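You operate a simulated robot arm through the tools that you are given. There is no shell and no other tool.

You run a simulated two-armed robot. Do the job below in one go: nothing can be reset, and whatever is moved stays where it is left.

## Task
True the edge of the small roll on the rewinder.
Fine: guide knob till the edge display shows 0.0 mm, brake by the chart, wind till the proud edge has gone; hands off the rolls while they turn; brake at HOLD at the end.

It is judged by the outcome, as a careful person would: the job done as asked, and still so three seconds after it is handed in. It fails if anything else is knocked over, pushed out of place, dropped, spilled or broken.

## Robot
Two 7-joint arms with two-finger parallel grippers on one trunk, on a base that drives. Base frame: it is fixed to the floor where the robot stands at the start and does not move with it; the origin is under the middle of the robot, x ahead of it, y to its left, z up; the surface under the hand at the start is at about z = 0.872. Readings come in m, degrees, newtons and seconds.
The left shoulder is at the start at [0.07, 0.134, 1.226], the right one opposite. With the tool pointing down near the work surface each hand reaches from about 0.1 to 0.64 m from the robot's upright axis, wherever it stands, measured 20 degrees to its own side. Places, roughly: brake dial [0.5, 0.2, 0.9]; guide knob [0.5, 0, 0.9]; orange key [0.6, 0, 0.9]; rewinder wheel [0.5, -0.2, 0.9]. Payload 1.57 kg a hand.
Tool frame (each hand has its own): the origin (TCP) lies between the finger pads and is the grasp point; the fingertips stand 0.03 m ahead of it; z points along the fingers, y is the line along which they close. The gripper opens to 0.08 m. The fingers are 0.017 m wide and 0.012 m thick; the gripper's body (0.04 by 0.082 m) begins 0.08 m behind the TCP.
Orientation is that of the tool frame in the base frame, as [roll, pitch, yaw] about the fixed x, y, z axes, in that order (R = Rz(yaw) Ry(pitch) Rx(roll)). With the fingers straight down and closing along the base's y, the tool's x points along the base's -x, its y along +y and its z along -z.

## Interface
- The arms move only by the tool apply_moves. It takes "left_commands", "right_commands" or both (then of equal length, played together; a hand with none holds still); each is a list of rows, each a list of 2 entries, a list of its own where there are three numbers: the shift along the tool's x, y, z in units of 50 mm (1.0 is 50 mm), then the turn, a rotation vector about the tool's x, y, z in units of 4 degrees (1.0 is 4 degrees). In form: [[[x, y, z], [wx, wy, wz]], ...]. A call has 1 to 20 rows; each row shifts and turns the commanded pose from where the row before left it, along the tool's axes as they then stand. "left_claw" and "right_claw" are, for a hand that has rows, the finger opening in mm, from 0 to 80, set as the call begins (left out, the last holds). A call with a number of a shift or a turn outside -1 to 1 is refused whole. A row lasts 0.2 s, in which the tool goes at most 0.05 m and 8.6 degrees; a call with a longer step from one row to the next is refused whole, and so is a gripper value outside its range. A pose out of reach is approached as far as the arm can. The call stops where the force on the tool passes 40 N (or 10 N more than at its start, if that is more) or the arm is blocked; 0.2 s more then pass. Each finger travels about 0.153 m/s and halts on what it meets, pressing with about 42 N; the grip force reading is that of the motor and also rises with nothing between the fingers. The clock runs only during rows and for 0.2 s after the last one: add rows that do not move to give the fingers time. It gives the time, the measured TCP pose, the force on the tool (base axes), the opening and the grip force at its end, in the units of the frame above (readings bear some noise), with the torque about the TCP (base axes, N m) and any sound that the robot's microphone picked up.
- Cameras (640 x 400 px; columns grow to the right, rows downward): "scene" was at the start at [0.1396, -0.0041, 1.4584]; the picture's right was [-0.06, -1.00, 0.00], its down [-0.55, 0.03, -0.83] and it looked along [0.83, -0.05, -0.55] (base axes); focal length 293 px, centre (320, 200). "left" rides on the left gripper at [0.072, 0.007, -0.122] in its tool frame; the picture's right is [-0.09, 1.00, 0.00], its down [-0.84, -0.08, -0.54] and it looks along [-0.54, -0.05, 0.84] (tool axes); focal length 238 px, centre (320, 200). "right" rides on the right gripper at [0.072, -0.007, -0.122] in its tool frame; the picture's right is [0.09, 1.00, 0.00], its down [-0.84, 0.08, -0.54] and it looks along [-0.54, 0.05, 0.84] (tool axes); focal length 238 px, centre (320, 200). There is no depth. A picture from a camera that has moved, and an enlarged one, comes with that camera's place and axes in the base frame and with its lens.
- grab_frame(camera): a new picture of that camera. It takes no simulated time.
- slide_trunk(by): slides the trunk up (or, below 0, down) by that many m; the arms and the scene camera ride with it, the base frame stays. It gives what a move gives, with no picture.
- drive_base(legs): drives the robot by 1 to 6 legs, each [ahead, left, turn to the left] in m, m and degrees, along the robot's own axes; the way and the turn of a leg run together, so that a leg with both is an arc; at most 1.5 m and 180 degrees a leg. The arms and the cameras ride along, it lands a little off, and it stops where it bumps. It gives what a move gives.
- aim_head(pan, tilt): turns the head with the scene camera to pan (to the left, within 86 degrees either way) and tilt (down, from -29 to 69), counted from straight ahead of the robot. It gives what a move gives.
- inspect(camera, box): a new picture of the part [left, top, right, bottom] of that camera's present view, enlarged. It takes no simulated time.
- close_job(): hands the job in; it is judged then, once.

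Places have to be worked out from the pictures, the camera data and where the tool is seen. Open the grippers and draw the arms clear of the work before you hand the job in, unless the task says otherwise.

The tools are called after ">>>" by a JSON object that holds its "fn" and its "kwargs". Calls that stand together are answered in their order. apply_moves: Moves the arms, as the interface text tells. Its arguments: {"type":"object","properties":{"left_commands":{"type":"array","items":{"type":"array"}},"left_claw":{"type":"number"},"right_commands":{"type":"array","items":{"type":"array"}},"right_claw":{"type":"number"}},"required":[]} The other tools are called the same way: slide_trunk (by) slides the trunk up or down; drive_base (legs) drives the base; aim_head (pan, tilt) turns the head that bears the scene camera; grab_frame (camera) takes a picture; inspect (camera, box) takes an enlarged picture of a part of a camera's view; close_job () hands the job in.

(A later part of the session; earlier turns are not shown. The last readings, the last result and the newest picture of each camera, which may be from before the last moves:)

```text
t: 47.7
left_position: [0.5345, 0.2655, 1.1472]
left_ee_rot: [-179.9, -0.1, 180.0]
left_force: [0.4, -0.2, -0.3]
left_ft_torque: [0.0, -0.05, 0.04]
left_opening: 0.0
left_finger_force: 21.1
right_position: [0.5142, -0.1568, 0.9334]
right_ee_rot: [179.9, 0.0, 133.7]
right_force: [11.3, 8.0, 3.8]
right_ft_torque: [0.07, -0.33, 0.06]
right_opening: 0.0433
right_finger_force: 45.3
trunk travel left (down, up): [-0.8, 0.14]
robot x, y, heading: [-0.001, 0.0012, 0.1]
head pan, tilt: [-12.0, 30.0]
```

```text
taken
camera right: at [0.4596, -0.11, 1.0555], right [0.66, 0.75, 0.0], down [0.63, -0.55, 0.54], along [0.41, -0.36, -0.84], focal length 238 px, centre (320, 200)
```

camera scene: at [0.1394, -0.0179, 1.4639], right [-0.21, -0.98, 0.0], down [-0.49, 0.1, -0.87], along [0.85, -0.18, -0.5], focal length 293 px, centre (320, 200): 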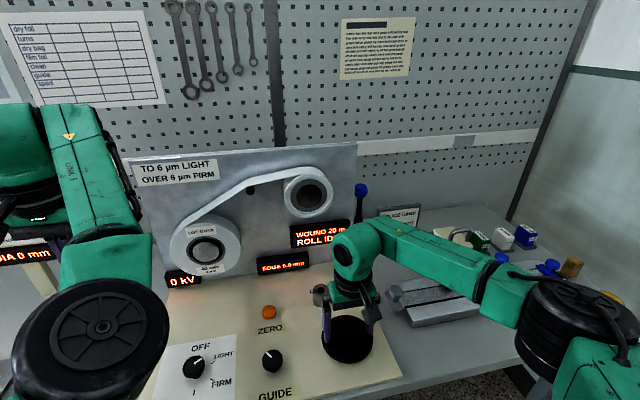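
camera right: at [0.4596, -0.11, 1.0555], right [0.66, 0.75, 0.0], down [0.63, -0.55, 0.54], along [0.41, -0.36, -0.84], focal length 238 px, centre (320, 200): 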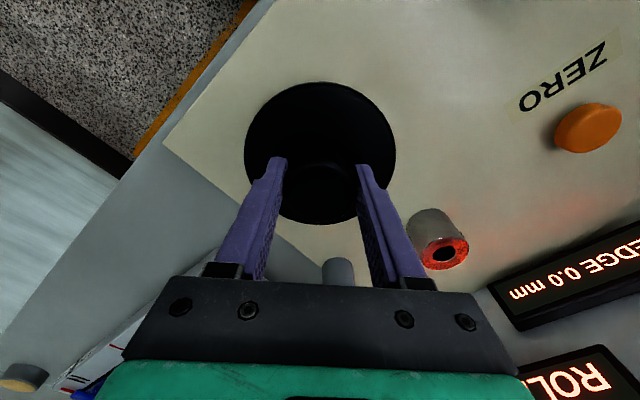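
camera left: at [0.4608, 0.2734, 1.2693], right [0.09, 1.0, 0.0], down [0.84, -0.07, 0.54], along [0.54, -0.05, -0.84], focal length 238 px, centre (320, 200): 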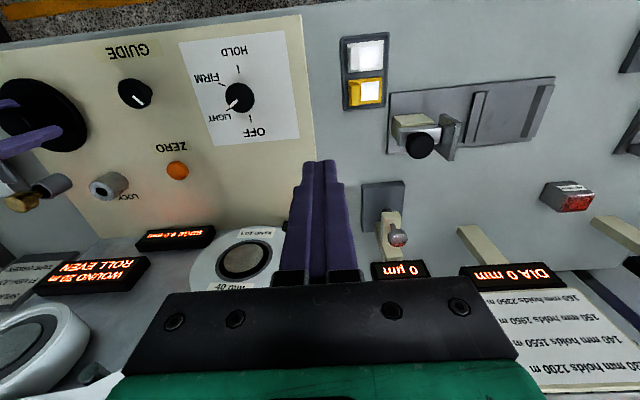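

The closing shifted the hand by about 4 mm, which puts the hub axis at about [0.516, -0.159]. I'll open, shift the TCP there, and close again.

>>> {"fn": "apply_moves", "kwargs": {"right_commands": [[[0, 0, 0], [0, 0, 0]], [[0, 0, 0], [0, 0, 0]], [[-0.05, 0.085, 0], [0, 0, 0]], [[0, 0, 0], [0, 0, 0]]], "right_claw": 80}}

>>> {"fn": "apply_moves", "kwargs": {"right_commands": [[[0, 0, 0], [0, 0, 0]], [[0, 0, 0], [0, 0, 0]], [[0, 0, 0], [0, 0, 0]], [[0, 0, 0], [0, 0, 0]]], "right_claw": 25}}

```text
t: 48.7
left_position: [0.5326, 0.2635, 1.1482]
left_ee_rot: [-180.0, 0.0, 180.0]
left_force: [0.2, -0.3, -0.8]
left_ft_torque: [0.0, -0.01, 0.01]
left_opening: 0.0
left_finger_force: 21.2
right_position: [0.515, -0.1596, 0.9336]
right_ee_rot: [-180.0, -0.1, 133.6]
right_force: [0.2, 0.2, 0.6]
right_ft_torque: [0.0, 0.0, 0.0]
right_opening: 0.0802
right_finger_force: 0.0
trunk travel left (down, up): [-0.8, 0.14]
robot x, y, heading: [-0.002, 0.0003, 0.0]
head pan, tilt: [-12.0, 30.0]
```

```text
t: 49.7
left_position: [0.5305, 0.2635, 1.1478]
left_ee_rot: [179.9, 0.1, -180.0]
left_force: [0.7, -0.4, 0.2]
left_ft_torque: [-0.01, 0.01, 0.0]
left_opening: 0.0
left_finger_force: 21.1
right_position: [0.5156, -0.1597, 0.9337]
right_ee_rot: [-180.0, 0.1, 133.6]
right_force: [-2.7, -2.2, -1.6]
right_ft_torque: [-0.65, 0.02, 0.02]
right_opening: 0.0437
right_finger_force: 45.0
trunk travel left (down, up): [-0.8, 0.14]
robot x, y, heading: [0.0009, -0.0023, 0.1]
head pan, tilt: [-12.0, 30.0]
```

The grip is now well centred (side force only about 3 N). I'll wind on clockwise by 64° and read the displays.

>>> {"fn": "apply_moves", "kwargs": {"right_commands": [[[0, 0, 0], [0, 0, 0.8]], [[0, 0, 0], [0, 0, 0.8]], [[0, 0, 0], [0, 0, 0.8]], [[0, 0, 0], [0, 0, 0.8]], [[0, 0, 0], [0, 0, 0.8]], [[0, 0, 0], [0, 0, 0.8]], [[0, 0, 0], [0, 0, 0.8]], [[0, 0, 0], [0, 0, 0.8]], [[0, 0, 0], [0, 0, 0.8]], [[0, 0, 0], [0, 0, 0.8]], [[0, 0, 0], [0, 0, 0.8]], [[0, 0, 0], [0, 0, 0.8]], [[0, 0, 0], [0, 0, 0.8]], [[0, 0, 0], [0, 0, 0.8]], [[0, 0, 0], [0, 0, 0.8]], [[0, 0, 0], [0, 0, 0.8]], [[0, 0, 0], [0, 0, 0.8]], [[0, 0, 0], [0, 0, 0.8]], [[0, 0, 0], [0, 0, 0.8]], [[0, 0, 0], [0, 0, 0.8]]]}}

>>> {"fn": "inspect", "kwargs": {"camera": "left", "box": [0, 60, 240, 310]}}

>>> {"fn": "inspect", "kwargs": {"camera": "scene", "box": [150, 140, 370, 290]}}

```text
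t: 53.9
left_position: [0.5308, 0.2613, 1.1502]
left_ee_rot: [179.9, 0.2, -180.0]
left_force: [-0.2, -0.2, 0.3]
left_ft_torque: [0.0, 0.01, -0.01]
left_opening: 0.0
left_finger_force: 21.2
right_position: [0.514, -0.1601, 0.9329]
right_ee_rot: [-180.0, -0.1, 69.5]
right_force: [-18.9, -1.9, -20.5]
right_ft_torque: [0.31, -0.39, 0.08]
right_opening: 0.0435
right_finger_force: 45.0
trunk travel left (down, up): [-0.8, 0.14]
robot x, y, heading: [0.0002, -0.001, 0.3]
head pan, tilt: [-12.0, 30.0]
```

```text
1.60 times, centred on (120, 185) of left
camera zoom: at [0.4582, 0.2667, 1.2719], right [0.09, 1.0, 0.0], down [0.84, -0.08, 0.54], along [0.54, -0.05, -0.84], focal length 381 px, centre (640, 224)
```

zoom: 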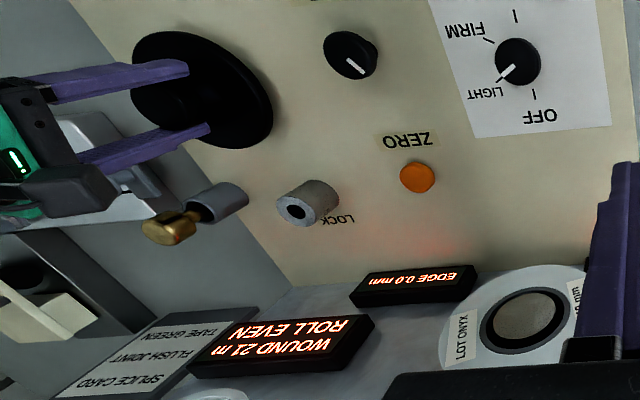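

```text
2.67 times, centred on (260, 215) of scene
camera zoom: at [0.1372, -0.0198, 1.464], right [-0.21, -0.98, 0.0], down [-0.49, 0.11, -0.87], along [0.85, -0.18, -0.5], focal length 781 px, centre (480, 160)
```

zoom: 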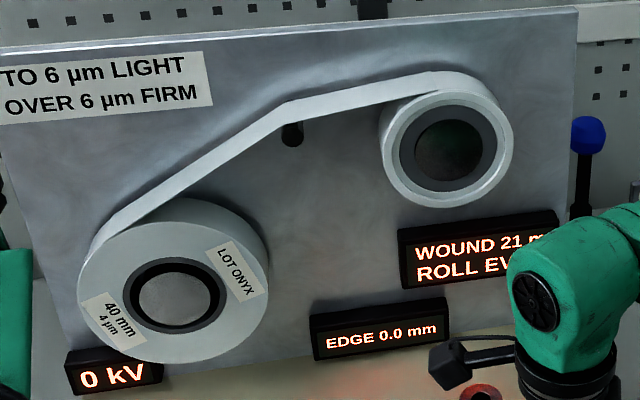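

WOUND has gone to 21 m, still ROLL EVEN, 0.0 mm and 0 kV. I'll look closely at the small roll's edge.

>>> {"fn": "inspect", "kwargs": {"camera": "scene", "box": [275, 150, 345, 220]}}

>>> {"fn": "apply_moves", "kwargs": {"right_commands": [[[0, 0, 0], [0, 0, 0]], [[0, 0, 0], [0, 0, 0]], [[0, 0, 0], [0, 0, 0]]], "right_claw": 60}}

>>> {"fn": "grab_frame", "kwargs": {"camera": "right"}}

```text
5.71 times, centred on (310, 185) of scene
camera zoom: at [0.1372, -0.0198, 1.464], right [-0.21, -0.98, 0.0], down [-0.49, 0.11, -0.87], along [0.85, -0.18, -0.5], focal length 1674 px, centre (377, 286)
```

zoom: 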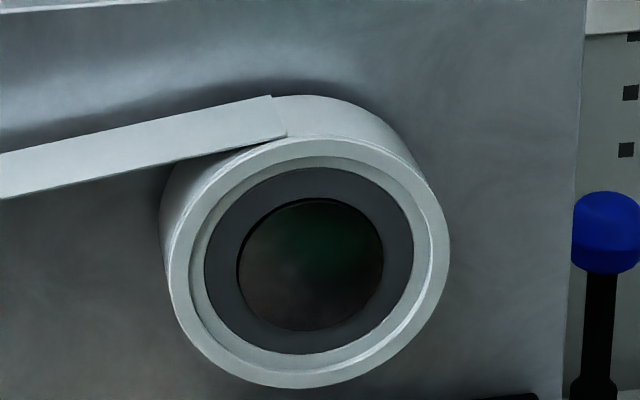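

```text
t: 54.7
left_position: [0.5321, 0.264, 1.1476]
left_ee_rot: [180.0, -0.1, -180.0]
left_force: [0.9, 0.2, -0.4]
left_ft_torque: [0.0, -0.03, 0.01]
left_opening: 0.0
left_finger_force: 21.3
right_position: [0.5158, -0.1579, 0.9337]
right_ee_rot: [179.9, -0.2, 69.6]
right_force: [0.2, 0.9, 0.9]
right_ft_torque: [-0.01, -0.02, -0.01]
right_opening: 0.0601
right_finger_force: 0.0
trunk travel left (down, up): [-0.8, 0.14]
robot x, y, heading: [0.0002, 0.0027, 0.1]
head pan, tilt: [-12.0, 30.0]
```

```text
taken
camera right: at [0.5356, -0.0891, 1.0557], right [0.97, -0.26, 0.0], down [-0.22, -0.81, 0.54], along [-0.14, -0.52, -0.84], focal length 238 px, centre (320, 200)
```

right: 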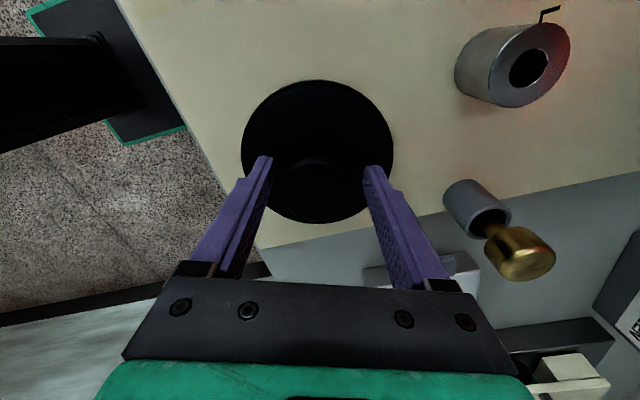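

The proud outer rim is still there, so more winding is needed. I'll grip again at this angle and wind on clockwise.

>>> {"fn": "apply_moves", "kwargs": {"right_commands": [[[0, 0, 0], [0, 0, 0]], [[0, 0, 0], [0, 0, 0]], [[0, 0, 0], [0, 0, 0]], [[0, 0, 0], [0, 0, 0.8]], [[0, 0, 0], [0, 0, 0.8]], [[0, 0, 0], [0, 0, 0.8]], [[0, 0, 0], [0, 0, 0.8]], [[0, 0, 0], [0, 0, 0.8]], [[0, 0, 0], [0, 0, 0.8]], [[0, 0, 0], [0, 0, 0.8]], [[0, 0, 0], [0, 0, 0.8]], [[0, 0, 0], [0, 0, 0.8]], [[0, 0, 0], [0, 0, 0.8]], [[0, 0, 0], [0, 0, 0.8]], [[0, 0, 0], [0, 0, 0.8]], [[0, 0, 0], [0, 0, 0.8]], [[0, 0, 0], [0, 0, 0.8]], [[0, 0, 0], [0, 0, 0.8]], [[0, 0, 0], [0, 0, 0.8]], [[0, 0, 0], [0, 0, 0.8]]], "right_claw": 25}}

>>> {"fn": "inspect", "kwargs": {"camera": "scene", "box": [150, 140, 370, 290]}}

>>> {"fn": "inspect", "kwargs": {"camera": "left", "box": [0, 60, 240, 310]}}

```text
t: 58.9
left_position: [0.5306, 0.265, 1.1489]
left_ee_rot: [-180.0, -0.1, -180.0]
left_force: [0.1, 0.6, -0.3]
left_ft_torque: [0.01, 0.02, 0.02]
left_opening: 0.0
left_finger_force: 21.3
right_position: [0.5149, -0.1577, 0.9333]
right_ee_rot: [-180.0, 0.1, 15.1]
right_force: [-13.9, 8.9, -14.4]
right_ft_torque: [0.12, 0.43, 0.04]
right_opening: 0.0436
right_finger_force: 44.5
trunk travel left (down, up): [-0.8, 0.14]
robot x, y, heading: [-0.0001, 0.0022, -0.2]
head pan, tilt: [-12.0, 30.0]
```

```text
2.67 times, centred on (260, 215) of scene
camera zoom: at [0.1381, -0.0164, 1.4639], right [-0.21, -0.98, 0.0], down [-0.49, 0.1, -0.87], along [0.85, -0.18, -0.5], focal length 781 px, centre (480, 160)
```

zoom: 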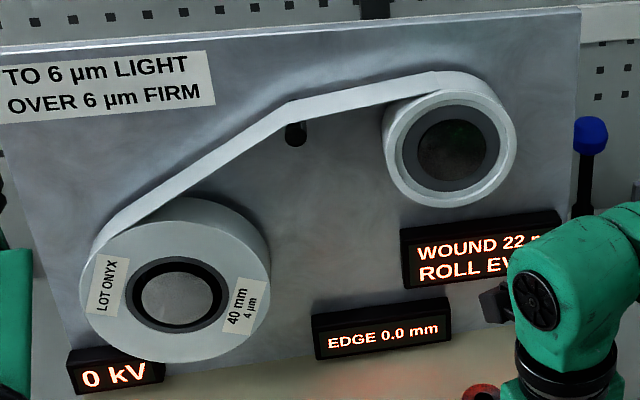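

```text
1.60 times, centred on (120, 185) of left
camera zoom: at [0.4589, 0.2696, 1.2709], right [0.09, 1.0, 0.0], down [0.84, -0.08, 0.54], along [0.54, -0.05, -0.84], focal length 381 px, centre (640, 224)
```

zoom: 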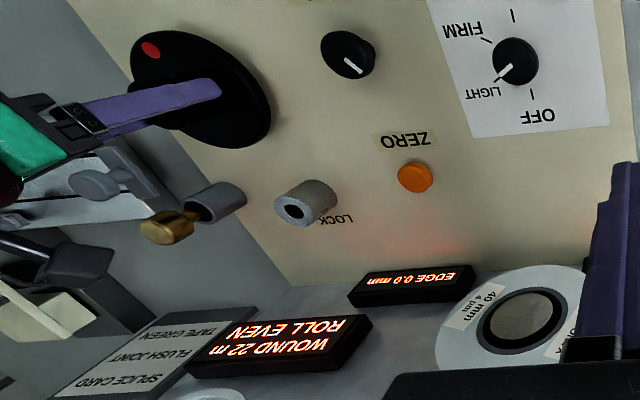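

WOUND 22 m, still ROLL EVEN. I'll keep winding clockwise and watch the wrist limit.

>>> {"fn": "apply_moves", "kwargs": {"right_commands": [[[0, 0, 0], [0, 0, 0.8]], [[0, 0, 0], [0, 0, 0.8]], [[0, 0, 0], [0, 0, 0.8]], [[0, 0, 0], [0, 0, 0.8]], [[0, 0, 0], [0, 0, 0.8]], [[0, 0, 0], [0, 0, 0.8]], [[0, 0, 0], [0, 0, 0.8]], [[0, 0, 0], [0, 0, 0.8]], [[0, 0, 0], [0, 0, 0.8]], [[0, 0, 0], [0, 0, 0.8]], [[0, 0, 0], [0, 0, 0]]]}}

>>> {"fn": "inspect", "kwargs": {"camera": "scene", "box": [150, 140, 370, 290]}}

>>> {"fn": "inspect", "kwargs": {"camera": "scene", "box": [275, 150, 345, 220]}}

>>> {"fn": "grab_frame", "kwargs": {"camera": "left"}}

```text
t: 61.3
left_position: [0.5307, 0.2641, 1.1479]
left_ee_rot: [-179.9, 0.0, -180.0]
left_force: [0.8, 0.2, -0.3]
left_ft_torque: [0.01, -0.01, 0.01]
left_opening: 0.0
left_finger_force: 21.2
right_position: [0.5149, -0.1585, 0.9327]
right_ee_rot: [180.0, 0.0, -16.9]
right_force: [-14.1, 6.5, -16.7]
right_ft_torque: [-0.08, 0.34, -0.01]
right_opening: 0.0435
right_finger_force: 44.5
trunk travel left (down, up): [-0.8, 0.14]
robot x, y, heading: [-0.0, -0.0012, 0.1]
head pan, tilt: [-12.0, 30.0]
```

```text
2.67 times, centred on (260, 215) of scene
camera zoom: at [0.1385, -0.0169, 1.4639], right [-0.21, -0.98, 0.0], down [-0.49, 0.1, -0.87], along [0.85, -0.18, -0.5], focal length 781 px, centre (480, 160)
```

zoom: 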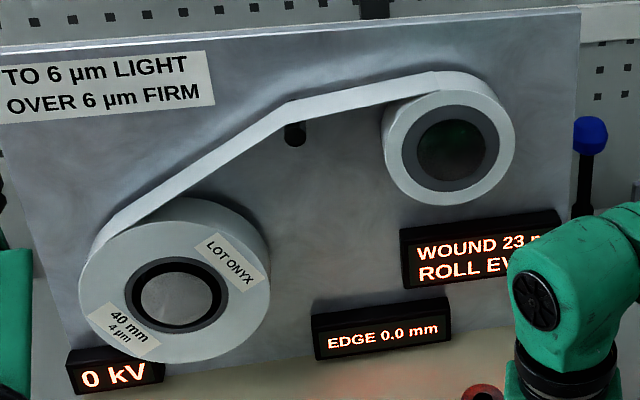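

```text
5.71 times, centred on (310, 185) of scene
camera zoom: at [0.1385, -0.0169, 1.4639], right [-0.21, -0.98, 0.0], down [-0.49, 0.1, -0.87], along [0.85, -0.18, -0.5], focal length 1674 px, centre (377, 286)
```

zoom: 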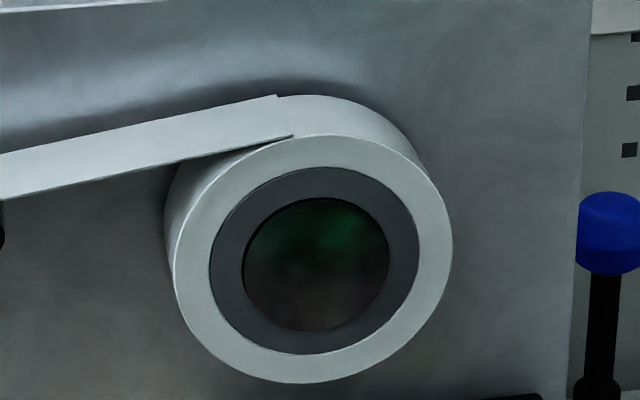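

```text
taken
camera left: at [0.4593, 0.2691, 1.2709], right [0.09, 1.0, 0.0], down [0.84, -0.08, 0.54], along [0.54, -0.05, -0.84], focal length 238 px, centre (320, 200)
```

left: 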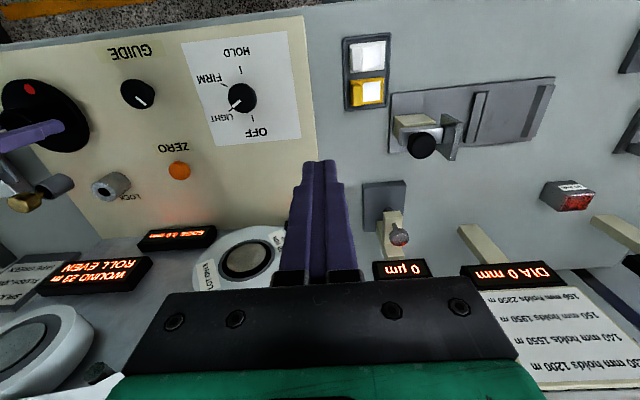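

At 23 m the small roll's face looks flush with no proud rim left. I'll check the small roll from the left camera as well before stopping.

>>> {"fn": "inspect", "kwargs": {"camera": "left", "box": [0, 220, 300, 400]}}

>>> {"fn": "inspect", "kwargs": {"camera": "scene", "box": [285, 160, 335, 200]}}

```text
2.13 times, centred on (150, 310) of left
camera zoom: at [0.4593, 0.2691, 1.2709], right [0.09, 1.0, 0.0], down [0.84, -0.08, 0.54], along [0.54, -0.05, -0.84], focal length 508 px, centre (683, -35)
```

zoom: 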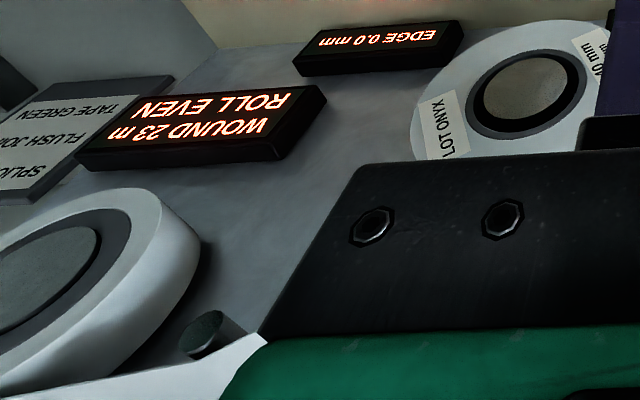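

```text
10.00 times, centred on (310, 180) of scene
camera zoom: at [0.1385, -0.0169, 1.4639], right [-0.21, -0.98, 0.0], down [-0.49, 0.1, -0.87], along [0.85, -0.18, -0.5], focal length 2929 px, centre (420, 400)
```

zoom: 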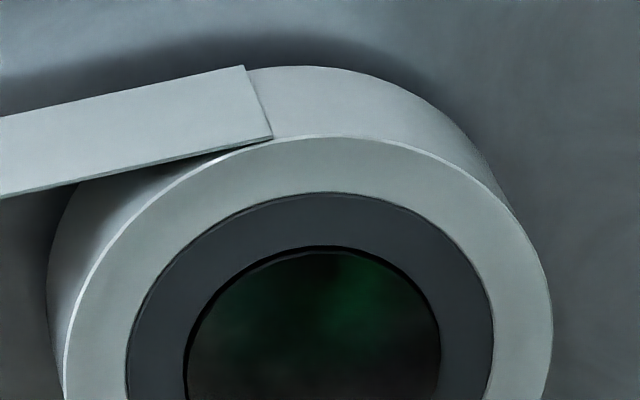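

The small roll's face is flush from both views, with WOUND 23 m, ROLL EVEN and EDGE 0.0 mm, so winding is done. I'll open the right hand and rise straight off the hub.

>>> {"fn": "apply_moves", "kwargs": {"right_commands": [[[0, 0, 0], [0, 0, 0]], [[0, 0, 0], [0, 0, 0]], [[0, 0, 0], [0, 0, 0]], [[0, 0, -0.4], [0, 0, 0]], [[0, 0, -0.5], [0, 0, 0]], [[0, 0, -0.5], [0, 0, 0]], [[0, 0, 0], [0, 0, 0]]], "right_claw": 80}}

>>> {"fn": "grab_frame", "kwargs": {"camera": "left"}}

>>> {"fn": "grab_frame", "kwargs": {"camera": "scene"}}

```text
t: 62.9
left_position: [0.5324, 0.2637, 1.1481]
left_ee_rot: [-179.9, 0.0, 179.9]
left_force: [0.4, 0.4, -0.5]
left_ft_torque: [0.02, 0.01, 0.04]
left_opening: 0.0002
left_finger_force: 21.2
right_position: [0.5162, -0.1583, 1.0049]
right_ee_rot: [-179.9, 0.0, -16.8]
right_force: [1.1, 0.3, 0.5]
right_ft_torque: [0.0, -0.01, 0.04]
right_opening: 0.08
right_finger_force: 0.1
trunk travel left (down, up): [-0.8, 0.14]
robot x, y, heading: [0.0006, 0.001, -0.0]
head pan, tilt: [-12.0, 30.0]
```

```text
taken
camera left: at [0.4601, 0.2681, 1.2708], right [0.09, 1.0, 0.0], down [0.84, -0.08, 0.54], along [0.54, -0.05, -0.84], focal length 238 px, centre (320, 200)
```

left: 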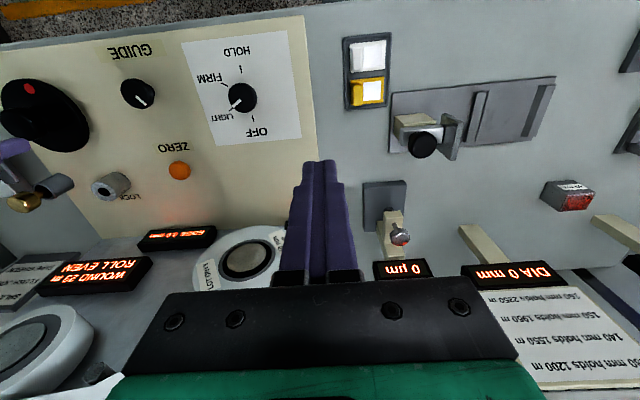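

```text
taken
camera scene: at [0.1395, -0.0181, 1.4638], right [-0.21, -0.98, 0.0], down [-0.49, 0.1, -0.87], along [0.85, -0.18, -0.5], focal length 293 px, centre (320, 200)
```

scene: 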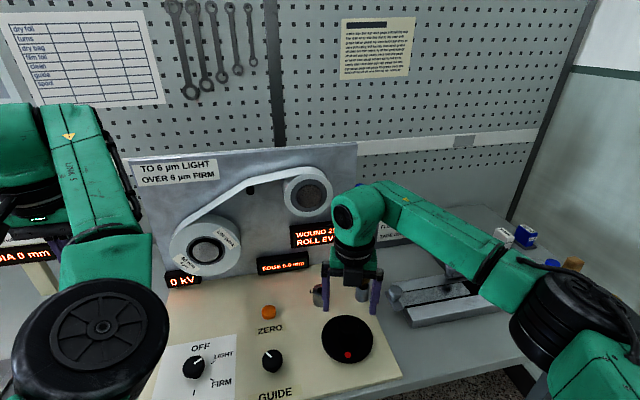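

Everything holds with the hand off: ROLL EVEN, 23 m, EDGE 0.0. Now I'll unwind the right wrist at height while the left hand opens, moves over the brake dial and pre-turns 60° counter-clockwise for taking the dial back to HOLD.

>>> {"fn": "apply_moves", "kwargs": {"right_commands": [[[0, 0, 0], [0, 0, -1]], [[0, 0, 0], [0, 0, -1]], [[0, 0, 0], [0, 0, -1]], [[0, 0, 0], [0, 0, -1]], [[0, 0, 0], [0, 0, -1]], [[0, 0, 0], [0, 0, -1]], [[0, 0, 0], [0, 0, -1]], [[0, 0, 0], [0, 0, -1]]], "left_commands": [[[0.068, -0.444, 0.4], [0, 0, 0]], [[0.068, -0.444, 0.4], [0, 0, 0]], [[0.068, -0.444, 0.4], [0, 0, 0]], [[0.068, -0.444, 0.4], [0, 0, 0]], [[0.068, -0.444, 0.4], [0, 0, 0]], [[0, 0, 0.4], [0, 0, 0]], [[0, 0, 0.4], [0, 0, 0]], [[0, 0, 0], [0, 0, 0]]], "left_claw": 80}}

>>> {"fn": "grab_frame", "kwargs": {"camera": "left"}}

>>> {"fn": "grab_frame", "kwargs": {"camera": "scene"}}

```text
t: 64.7
left_position: [0.5566, 0.1707, 1.0026]
left_ee_rot: [179.9, 0.0, -180.0]
left_force: [-0.9, 0.2, 0.0]
left_ft_torque: [0.0, -0.05, 0.03]
left_opening: 0.0799
left_finger_force: 0.0
left hand out of reach, approached as far as the arm can: row 1, 2, 3, 4, 5
right_position: [0.5151, -0.1587, 1.0029]
right_ee_rot: [-180.0, -0.1, 15.3]
right_force: [-0.2, -0.7, -0.8]
right_ft_torque: [0.03, 0.0, 0.0]
right_opening: 0.0799
right_finger_force: 0.0
trunk travel left (down, up): [-0.8, 0.14]
robot x, y, heading: [0.0047, -0.0007, -0.0]
head pan, tilt: [-12.0, 30.0]
```

```text
taken
camera left: at [0.4842, 0.1758, 1.1259], right [0.09, 1.0, 0.0], down [0.84, -0.08, 0.54], along [0.54, -0.05, -0.84], focal length 238 px, centre (320, 200)
```

left: 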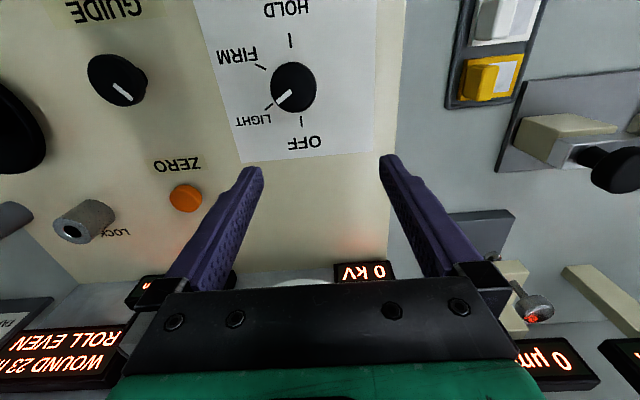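

```text
taken
camera scene: at [0.1392, -0.0183, 1.4639], right [-0.21, -0.98, 0.0], down [-0.49, 0.1, -0.87], along [0.85, -0.18, -0.5], focal length 293 px, centre (320, 200)
```

scene: 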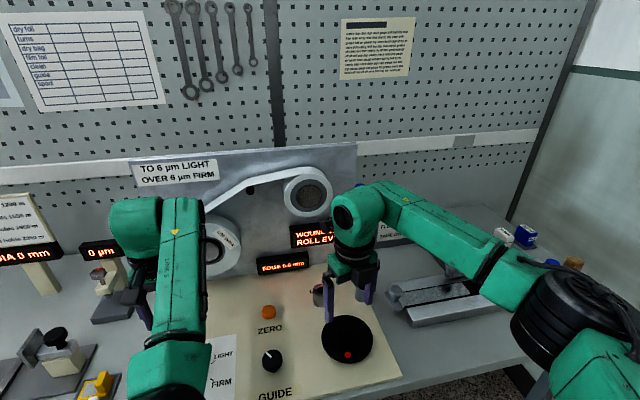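

The left arm has folded into an awkward posture and cannot come back to the dial from there, but the right wrist has ample clockwise range, so I'll use the right hand for the brake. First I'll move the left hand up and away to the left while the right wrist keeps unwinding.

>>> {"fn": "apply_moves", "kwargs": {"left_commands": [[[0, 0.4, -0.5], [0, 0, 0]], [[0, 0.4, -0.5], [0, 0, 0]], [[0, 0.5, -0.5], [0, 0, 0]], [[0, 0.5, -0.5], [0, 0, 0]], [[0, 0.5, -0.5], [0, 0, 0]], [[0, 0.5, -0.4], [0, 0, 0]], [[0, 0.5, 0], [0, 0, 0]], [[0, 0.5, 0], [0, 0, 0]]], "right_commands": [[[0, 0, 0], [0, 0, -1]], [[0, 0, 0], [0, 0, -1]], [[0, 0, 0], [0, 0, -1]], [[0, 0, 0], [0, 0, -1]], [[0, 0, 0], [0, 0, -1]], [[0, 0, 0], [0, 0, -1]], [[0, 0, 0], [0, 0, -1]], [[0, 0, 0], [0, 0, -1]]]}}

>>> {"fn": "grab_frame", "kwargs": {"camera": "scene"}}

>>> {"fn": "grab_frame", "kwargs": {"camera": "left"}}

```text
t: 66.5
left_position: [0.5578, 0.3626, 1.1498]
left_ee_rot: [-179.8, 0.1, -180.0]
left_force: [0.9, 0.0, 0.1]
left_ft_torque: [0.02, 0.04, 0.01]
left_opening: 0.0797
left_finger_force: 0.3
right_position: [0.516, -0.1586, 1.0047]
right_ee_rot: [180.0, 0.0, 47.3]
right_force: [0.6, 0.4, -0.6]
right_ft_torque: [-0.01, 0.03, 0.0]
right_opening: 0.08
right_finger_force: 0.0
trunk travel left (down, up): [-0.8, 0.14]
robot x, y, heading: [0.0007, -0.0001, 0.2]
head pan, tilt: [-12.0, 30.0]
```

```text
taken
camera scene: at [0.1392, -0.0163, 1.4639], right [-0.21, -0.98, 0.0], down [-0.49, 0.1, -0.87], along [0.85, -0.18, -0.5], focal length 293 px, centre (320, 200)
```

scene: 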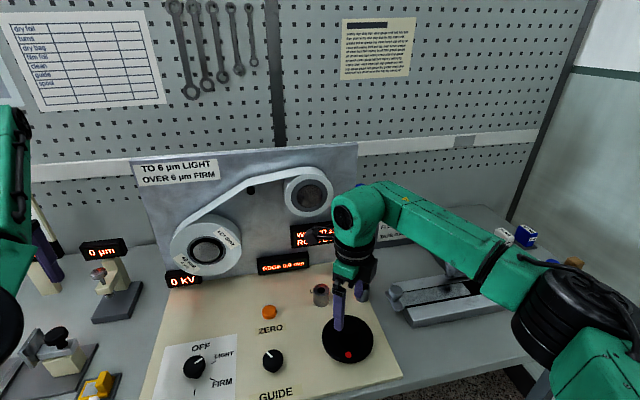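

```text
taken
camera left: at [0.4846, 0.3683, 1.2706], right [0.09, 1.0, 0.0], down [0.84, -0.08, 0.54], along [0.54, -0.05, -0.84], focal length 238 px, centre (320, 200)
```

left: 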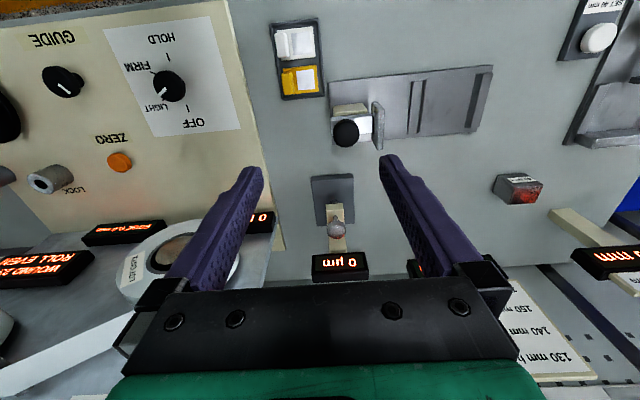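

The left hand is clear of the brake now. I'll continue unwinding the right wrist and try drawing the left hand back toward the robot and up at this wider position.

>>> {"fn": "apply_moves", "kwargs": {"left_commands": [[[0.3, 0, -0.2], [0, 0, 0]], [[0.3, 0, -0.2], [0, 0, 0]], [[0.3, 0, -0.2], [0, 0, 0]], [[0.3, 0, -0.2], [0, 0, 0]], [[0, 0, 0], [0, 0, 0]], [[0, 0, 0], [0, 0, 0]], [[0, 0, 0], [0, 0, 0]], [[0, 0, 0], [0, 0, 0]], [[0, 0, 0], [0, 0, 0]], [[0, 0, 0], [0, 0, 0]], [[0, 0, 0], [0, 0, 0]], [[0, 0, 0], [0, 0, 0]], [[0, 0, 0], [0, 0, 0]], [[0, 0, 0], [0, 0, 0]], [[0, 0, 0], [0, 0, 0]], [[0, 0, 0], [0, 0, 0]], [[0, 0, 0], [0, 0, 0]], [[0, 0, 0], [0, 0, 0]], [[0, 0, 0], [0, 0, 0]], [[0, 0, 0], [0, 0, 0]]], "right_commands": [[[0, 0, 0], [0, 0, -1]], [[0, 0, 0], [0, 0, -1]], [[0, 0, 0], [0, 0, -1]], [[0, 0, 0], [0, 0, -1]], [[0, 0, 0], [0, 0, -1]], [[0, 0, 0], [0, 0, -1]], [[0, 0, 0], [0, 0, -1]], [[0, 0, 0], [0, 0, -1]], [[0, 0, 0], [0, 0, -1]], [[0, 0, 0], [0, 0, -1]], [[0, 0, 0], [0, 0, -1]], [[0, 0, 0], [0, 0, -1]], [[0, 0, 0], [0, 0, -1]], [[0, 0, 0], [0, 0, -1]], [[0, 0, 0], [0, 0, -1]], [[0, 0, 0], [0, 0, -1]], [[0, 0, 0], [0, 0, -1]], [[0, 0, 0], [0, 0, -1]], [[0, 0, 0], [0, 0, -1]], [[0, 0, 0], [0, 0, -1]]]}}

>>> {"fn": "grab_frame", "kwargs": {"camera": "scene"}}

```text
t: 70.7
left_position: [0.4969, 0.3615, 1.19]
left_ee_rot: [180.0, -0.1, 180.0]
left_force: [0.7, 0.1, 0.7]
left_ft_torque: [0.02, -0.02, 0.0]
left_opening: 0.0802
left_finger_force: 0.1
right_position: [0.5156, -0.1576, 1.0046]
right_ee_rot: [179.9, -0.1, 127.3]
right_force: [0.0, -0.3, -0.5]
right_ft_torque: [-0.01, 0.01, -0.01]
right_opening: 0.0801
right_finger_force: 0.0
trunk travel left (down, up): [-0.8, 0.14]
robot x, y, heading: [-0.0004, -0.0018, -0.0]
head pan, tilt: [-12.0, 30.0]
```

```text
taken
camera scene: at [0.1394, -0.0179, 1.4639], right [-0.21, -0.98, 0.0], down [-0.49, 0.1, -0.87], along [0.85, -0.18, -0.5], focal length 293 px, centre (320, 200)
```

scene: 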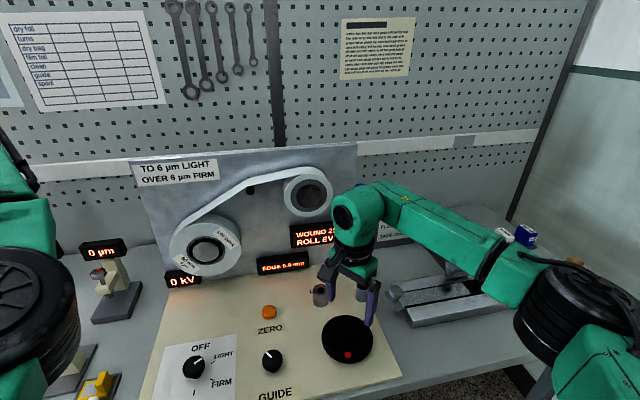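

The left hand now draws back freely. I'll look at the left arm itself before choosing where to park it.

>>> {"fn": "aim_head", "kwargs": {"pan": 50, "tilt": 35}}

>>> {"fn": "grab_frame", "kwargs": {"camera": "scene"}}

>>> {"fn": "grab_frame", "kwargs": {"camera": "right"}}

```text
t: 72.0
left_position: [0.4973, 0.3613, 1.1908]
left_ee_rot: [180.0, -0.1, 180.0]
left_force: [0.3, 0.2, 0.3]
left_ft_torque: [0.0, 0.02, 0.0]
left_opening: 0.0803
left_finger_force: 0.0
right_position: [0.517, -0.1584, 1.0027]
right_ee_rot: [-180.0, 0.0, 127.1]
right_force: [-0.1, 0.8, -0.5]
right_ft_torque: [-0.04, -0.01, -0.02]
right_opening: 0.08
right_finger_force: 0.1
trunk travel left (down, up): [-0.8, 0.14]
robot x, y, heading: [0.0014, 0.0001, -0.1]
head pan, tilt: [50.0, 35.0]
```

```text
taken
camera scene: at [0.1076, 0.0683, 1.4561], right [0.77, -0.64, 0.0], down [-0.37, -0.44, -0.82], along [0.53, 0.63, -0.57], focal length 293 px, centre (320, 200)
```

scene: 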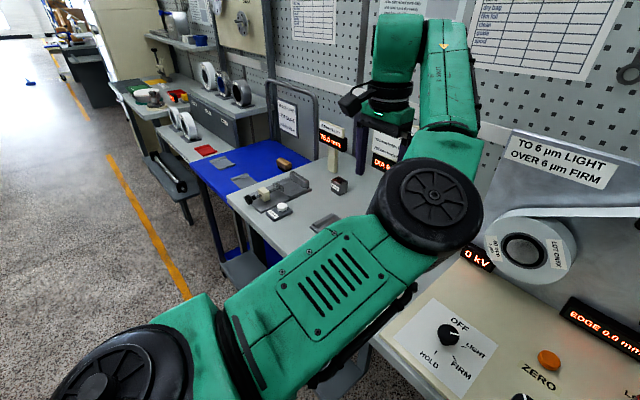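

```text
taken
camera right: at [0.4677, -0.1054, 1.1257], right [0.74, 0.67, 0.0], down [0.57, -0.62, 0.54], along [0.37, -0.4, -0.84], focal length 238 px, centre (320, 200)
```

right: 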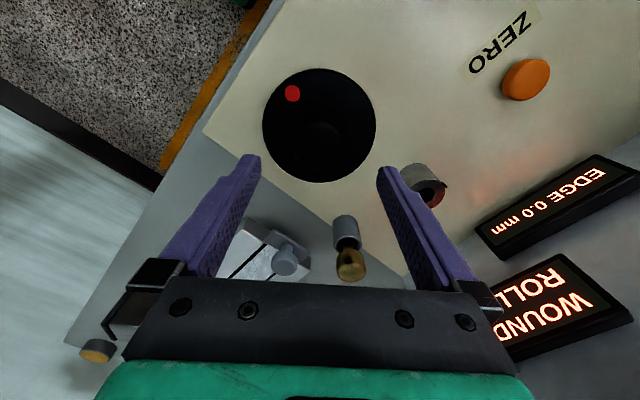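

The left elbow sits inward, near [0.35, 0.18, 1.29], too close to where the right wrist would work. I'll move the left hand further left and back to swing that elbow away, with the right hand finishing its unwinding.

>>> {"fn": "apply_moves", "kwargs": {"left_commands": [[[0.2, 0.4, -0.1], [0, 0, 0]], [[0.2, 0.4, -0.1], [0, 0, 0]], [[0.2, 0.4, -0.1], [0, 0, 0]], [[0.2, 0.4, -0.1], [0, 0, 0]], [[0.2, 0.4, -0.1], [0, 0, 0]], [[0, 0, 0], [0, 0, 0]], [[0, 0, 0], [0, 0, 0]], [[0, 0, 0], [0, 0, 0]], [[0, 0, 0], [0, 0, 0]], [[0, 0, 0], [0, 0, 0]], [[0, 0, 0], [0, 0, 0]], [[0, 0, 0], [0, 0, 0]], [[0, 0, 0], [0, 0, 0]]], "right_commands": [[[0, 0, 0], [0, 0, -1]], [[0, 0, 0], [0, 0, -1]], [[0, 0, 0], [0, 0, -1]], [[0, 0, 0], [0, 0, -1]], [[0, 0, 0], [0, 0, -1]], [[0, 0, 0], [0, 0, -1]], [[0, 0, 0], [0, 0, -1]], [[0, 0, 0], [0, 0, -1]], [[0, 0, 0], [0, 0, -1]], [[0, 0, 0], [0, 0, -1]], [[0, 0, 0], [0, 0, -1]], [[0, 0, 0], [0, 0, -1]], [[0, 0, 0], [0, 0, -1]]]}}

>>> {"fn": "grab_frame", "kwargs": {"camera": "scene"}}

```text
t: 74.8
left_position: [0.4469, 0.4619, 1.2163]
left_ee_rot: [-180.0, 0.0, 180.0]
left_force: [-0.8, -0.9, 0.3]
left_ft_torque: [-0.03, -0.01, -0.02]
left_opening: 0.0802
left_finger_force: 0.1
right_position: [0.516, -0.1587, 1.0039]
right_ee_rot: [-180.0, -0.1, 179.2]
right_force: [0.3, 0.6, -0.6]
right_ft_torque: [0.02, -0.01, 0.01]
right_opening: 0.0802
right_finger_force: 0.0
trunk travel left (down, up): [-0.8, 0.14]
robot x, y, heading: [0.0007, -0.0019, -0.2]
head pan, tilt: [50.0, 35.0]
```

```text
taken
camera scene: at [0.1075, 0.0684, 1.4561], right [0.77, -0.64, 0.0], down [-0.37, -0.44, -0.82], along [0.53, 0.63, -0.57], focal length 293 px, centre (320, 200)
```

scene: 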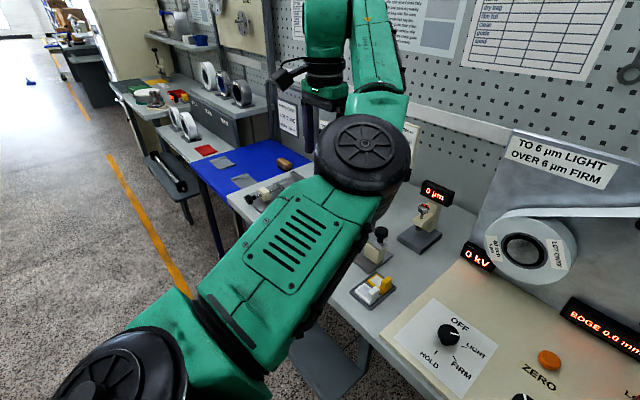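

The left elbow is now well to the left. I'll carry the right hand over at height (tips above all knobs) toward the brake dial in two stages.

>>> {"fn": "apply_moves", "kwargs": {"right_commands": [[[0, 0.7, -0.1], [0, 0, 0]], [[0, 0.7, -0.1], [0, 0, 0]], [[0, 0.7, -0.1], [0, 0, 0]], [[0, 0.7, -0.1], [0, 0, 0]], [[0, 0.7, 0], [0, 0, 0]], [[0, 0, 0], [0, 0, 0]]]}}

>>> {"fn": "aim_head", "kwargs": {"pan": 10, "tilt": 35}}

>>> {"fn": "grab_frame", "kwargs": {"camera": "scene"}}

>>> {"fn": "grab_frame", "kwargs": {"camera": "right"}}

```text
t: 76.2
left_position: [0.4475, 0.4602, 1.2156]
left_ee_rot: [179.9, 0.0, -180.0]
left_force: [0.2, 0.1, 0.0]
left_ft_torque: [0.01, 0.01, -0.01]
left_opening: 0.0803
left_finger_force: 0.0
right_position: [0.5176, 0.0145, 1.024]
right_ee_rot: [179.9, 0.1, 179.2]
right_force: [-0.2, -0.7, 0.0]
right_ft_torque: [0.02, 0.01, 0.03]
right_opening: 0.0797
right_finger_force: 0.0
trunk travel left (down, up): [-0.8, 0.14]
robot x, y, heading: [-0.0006, -0.001, -0.2]
head pan, tilt: [50.0, 35.0]
```

```text
t: 77.3
left_position: [0.447, 0.4614, 1.2159]
left_ee_rot: [180.0, 0.0, 180.0]
left_force: [0.8, 0.9, -0.6]
left_ft_torque: [0.0, 0.01, 0.01]
left_opening: 0.0802
left_finger_force: 0.1
right_position: [0.5178, 0.0154, 1.0243]
right_ee_rot: [180.0, 0.0, 179.2]
right_force: [0.8, -0.4, -0.4]
right_ft_torque: [0.02, 0.01, 0.0]
right_opening: 0.0799
right_finger_force: 0.1
trunk travel left (down, up): [-0.8, 0.14]
robot x, y, heading: [-0.0034, -0.0015, 0.2]
head pan, tilt: [10.0, 35.0]
```

```text
taken
camera scene: at [0.1376, 0.0166, 1.4561], right [0.17, -0.98, 0.0], down [-0.56, -0.1, -0.82], along [0.81, 0.14, -0.57], focal length 293 px, centre (320, 200)
```

scene: 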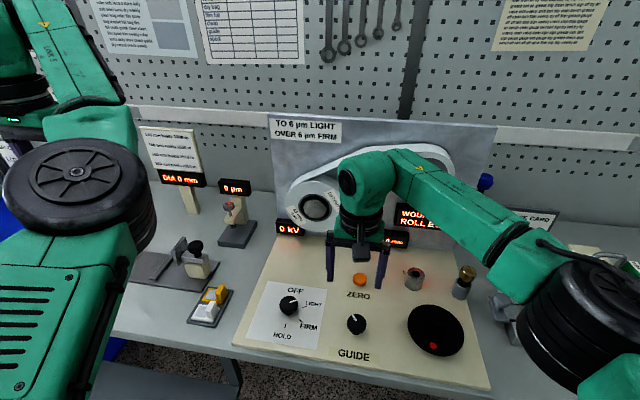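

```text
taken
camera right: at [0.4461, 0.0105, 1.1456], right [-0.08, 1.0, 0.0], down [0.84, 0.07, 0.54], along [0.54, 0.04, -0.84], focal length 238 px, centre (320, 200)
```

right: 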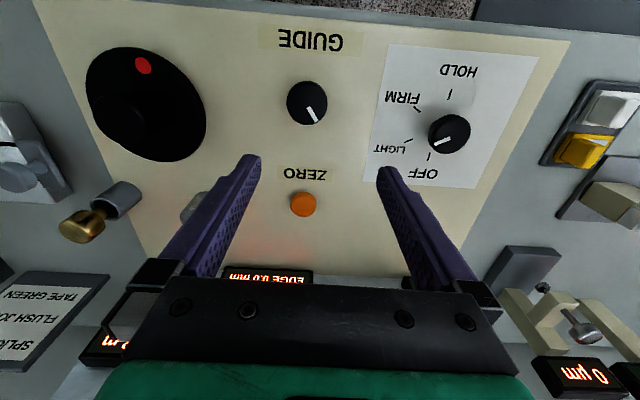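

The way is clear between the two arms. I'll move the right hand the remaining 137 mm to above the brake dial.

>>> {"fn": "apply_moves", "kwargs": {"right_commands": [[[0.02, 0.55, 0], [0, 0, 0]], [[0.02, 0.55, 0], [0, 0, 0]], [[0.02, 0.55, 0], [0, 0, 0]], [[0.02, 0.55, 0], [0, 0, 0]], [[0, 0.55, 0], [0, 0, 0]], [[0, 0, 0], [0, 0, 0]]]}}

>>> {"fn": "grab_frame", "kwargs": {"camera": "scene"}}

>>> {"fn": "grab_frame", "kwargs": {"camera": "right"}}

```text
t: 78.7
left_position: [0.4456, 0.4622, 1.2152]
left_ee_rot: [-179.9, 0.0, -180.0]
left_force: [0.7, -0.3, 0.3]
left_ft_torque: [-0.02, 0.0, -0.02]
left_opening: 0.08
left_finger_force: 0.0
right_position: [0.5064, 0.1132, 1.0196]
right_ee_rot: [-180.0, 0.0, 179.2]
right_force: [-0.5, 1.3, -0.1]
right_ft_torque: [-0.05, -0.03, 0.01]
right_opening: 0.0798
right_finger_force: 0.1
right hand out of reach, approached as far as the arm can: row 4, 5
trunk travel left (down, up): [-0.8, 0.14]
robot x, y, heading: [0.0001, 0.0018, 0.1]
head pan, tilt: [10.0, 35.0]
```

```text
taken
camera scene: at [0.1373, 0.0169, 1.4561], right [0.17, -0.98, 0.0], down [-0.56, -0.1, -0.82], along [0.81, 0.14, -0.57], focal length 293 px, centre (320, 200)
```

scene: 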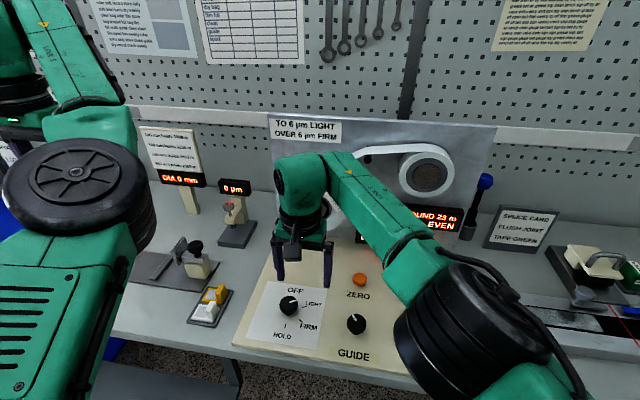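

```text
taken
camera right: at [0.4341, 0.1073, 1.1414], right [-0.08, 1.0, 0.0], down [0.84, 0.07, 0.54], along [0.54, 0.04, -0.84], focal length 238 px, centre (320, 200)
```

right: 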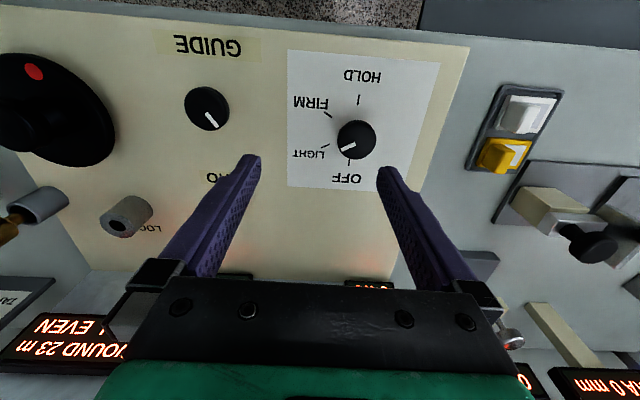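

The right arm reaches only to y 0.113 from here, about 40 mm short. A small turn of the base to the left would bring the dial within reach; I'll first look down around the base to make sure nothing stands close.

>>> {"fn": "aim_head", "kwargs": {"pan": 30, "tilt": 68}}

>>> {"fn": "grab_frame", "kwargs": {"camera": "scene"}}

>>> {"fn": "aim_head", "kwargs": {"pan": -30, "tilt": 68}}

>>> {"fn": "grab_frame", "kwargs": {"camera": "scene"}}

>>> {"fn": "aim_head", "kwargs": {"pan": 80, "tilt": 60}}

>>> {"fn": "grab_frame", "kwargs": {"camera": "scene"}}

```text
t: 79.7
left_position: [0.449, 0.4613, 1.2164]
left_ee_rot: [179.9, 0.0, 179.9]
left_force: [-0.2, -0.6, -0.4]
left_ft_torque: [-0.01, 0.0, 0.02]
left_opening: 0.0798
left_finger_force: 0.1
right_position: [0.5063, 0.1119, 1.0185]
right_ee_rot: [180.0, 0.1, 179.2]
right_force: [0.5, 0.0, -0.4]
right_ft_torque: [-0.01, 0.0, 0.02]
right_opening: 0.0798
right_finger_force: 0.2
trunk travel left (down, up): [-0.8, 0.14]
robot x, y, heading: [0.0012, -0.0008, 0.1]
head pan, tilt: [30.0, 68.0]
```

```text
taken
camera scene: at [0.1003, 0.0294, 1.4132], right [0.5, -0.87, 0.0], down [-0.8, -0.46, -0.38], along [0.33, 0.19, -0.93], focal length 293 px, centre (320, 200)
```

scene: 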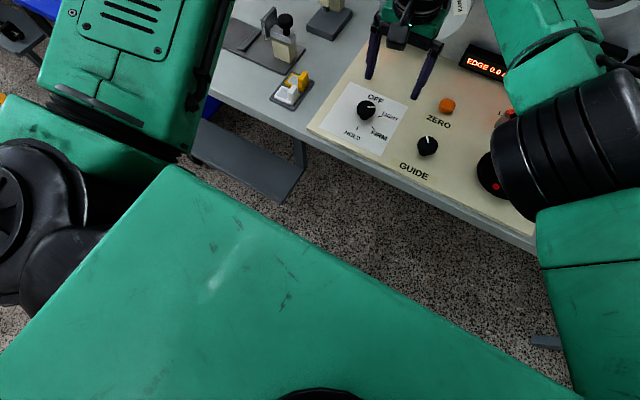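

```text
t: 81.0
left_position: [0.4468, 0.4615, 1.2147]
left_ee_rot: [179.9, 0.0, 180.0]
left_force: [0.0, -1.4, 0.2]
left_ft_torque: [0.0, 0.02, -0.02]
left_opening: 0.0804
left_finger_force: 0.1
right_position: [0.5071, 0.1129, 1.0204]
right_ee_rot: [179.9, 0.1, 179.2]
right_force: [-0.1, 0.6, 0.3]
right_ft_torque: [-0.03, -0.02, 0.0]
right_opening: 0.0802
right_finger_force: 0.1
trunk travel left (down, up): [-0.8, 0.14]
robot x, y, heading: [-0.0006, 0.0001, 0.3]
head pan, tilt: [-30.0, 68.0]
```

```text
taken
camera scene: at [0.1002, -0.0273, 1.4131], right [-0.5, -0.87, 0.0], down [-0.8, 0.46, -0.37], along [0.32, -0.19, -0.93], focal length 293 px, centre (320, 200)
```

scene: 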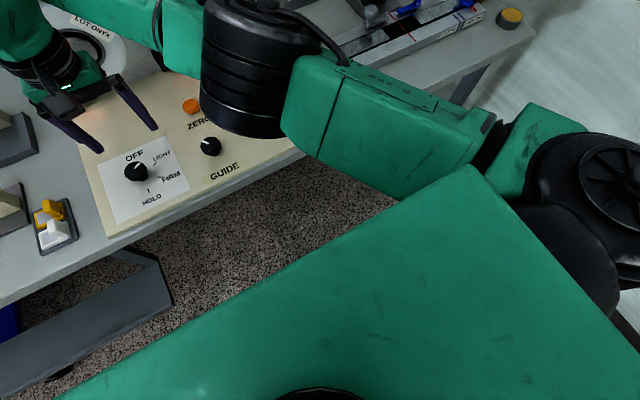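

```text
t: 82.9
left_position: [0.4467, 0.4614, 1.2154]
left_ee_rot: [-179.9, 0.0, 179.9]
left_force: [-0.2, -0.6, 0.6]
left_ft_torque: [0.02, -0.02, 0.01]
left_opening: 0.0798
left_finger_force: 0.0
right_position: [0.5066, 0.1115, 1.0189]
right_ee_rot: [179.9, 0.0, 179.1]
right_force: [0.6, -0.2, -0.1]
right_ft_torque: [0.01, 0.02, -0.01]
right_opening: 0.0802
right_finger_force: 0.1
trunk travel left (down, up): [-0.8, 0.14]
robot x, y, heading: [0.001, -0.0029, -0.0]
head pan, tilt: [80.0, 60.0]
```

```text
taken
camera scene: at [0.0625, 0.0667, 1.4218], right [0.98, -0.17, 0.0], down [-0.15, -0.85, -0.5], along [0.09, 0.49, -0.87], focal length 293 px, centre (320, 200)
```

scene: 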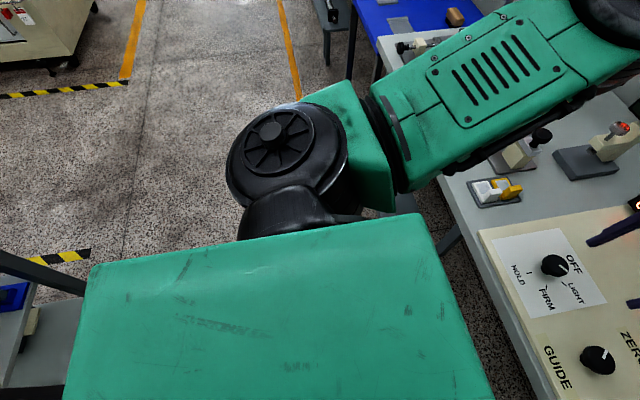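

Only the table's own frame stands to the left; a small turn in place looks free. I'll bring the right hand back to the middle at height, then turn the base 12° to the left.

>>> {"fn": "apply_moves", "kwargs": {"right_commands": [[[0, -0.45, -0.1], [0, 0, 0]], [[0, -0.45, -0.1], [0, 0, 0]], [[0, -0.45, -0.1], [0, 0, 0]], [[0, -0.45, -0.1], [0, 0, 0]], [[0, 0, 0], [0, 0, 0]]]}}

>>> {"fn": "aim_head", "kwargs": {"pan": 0, "tilt": 38}}

>>> {"fn": "drive_base", "kwargs": {"legs": [[0, 0, 6]]}}

>>> {"fn": "grab_frame", "kwargs": {"camera": "scene"}}

```text
t: 84.1
left_position: [0.4466, 0.4622, 1.2155]
left_ee_rot: [-179.9, -0.1, 180.0]
left_force: [0.7, 0.9, 0.0]
left_ft_torque: [-0.03, -0.01, 0.01]
left_opening: 0.0799
left_finger_force: 0.1
right_position: [0.506, 0.0227, 1.0409]
right_ee_rot: [-180.0, 0.1, 179.2]
right_force: [0.4, -0.7, -0.5]
right_ft_torque: [0.0, 0.01, 0.02]
right_opening: 0.08
right_finger_force: 0.1
trunk travel left (down, up): [-0.8, 0.14]
robot x, y, heading: [0.0017, -0.0016, -0.1]
head pan, tilt: [80.0, 60.0]
```

```text
t: 85.6
left_position: [0.4465, 0.4615, 1.2155]
left_ee_rot: [-179.9, 0.0, 179.9]
left_force: [0.2, 0.4, -0.6]
left_ft_torque: [-0.03, -0.02, 0.0]
left_opening: 0.08
left_finger_force: 0.0
right_position: [0.5049, 0.0228, 1.0408]
right_ee_rot: [180.0, 0.0, 179.2]
right_force: [-0.4, 0.0, -0.4]
right_ft_torque: [-0.03, -0.01, 0.01]
right_opening: 0.0799
right_finger_force: 0.1
trunk travel left (down, up): [-0.8, 0.14]
robot x, y, heading: [-0.0043, 0.0005, 0.1]
head pan, tilt: [0.0, 38.0]
```

```text
t: 86.5
left_position: [0.3977, 0.5035, 1.2161]
left_ee_rot: [179.9, 0.0, -174.1]
left_force: [0.8, 0.1, 0.8]
left_ft_torque: [0.02, 0.06, 0.01]
left_opening: 0.0799
left_finger_force: 0.0
right_position: [0.5006, 0.0735, 1.0407]
right_ee_rot: [179.9, 0.0, -174.8]
right_force: [0.3, 0.2, 0.5]
right_ft_torque: [0.02, 0.03, 0.01]
right_opening: 0.0799
right_finger_force: 0.1
trunk travel left (down, up): [-0.8, 0.14]
robot x, y, heading: [-0.0016, 0.003, 5.9]
head pan, tilt: [0.0, 38.0]
```

```text
taken
camera scene: at [0.1374, 0.0129, 1.4514], right [0.11, -0.99, 0.0], down [-0.61, -0.06, -0.79], along [0.78, 0.08, -0.62], focal length 293 px, centre (320, 200)
```

scene: 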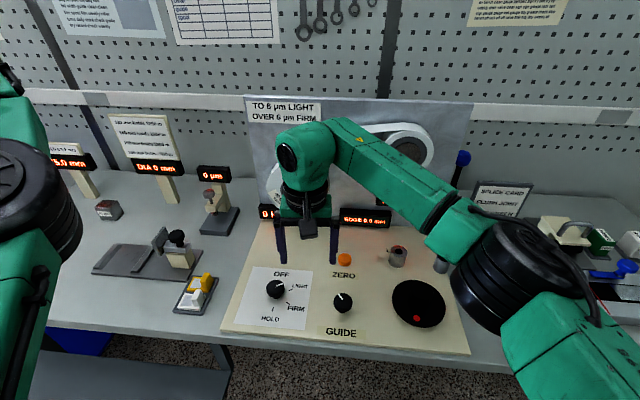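

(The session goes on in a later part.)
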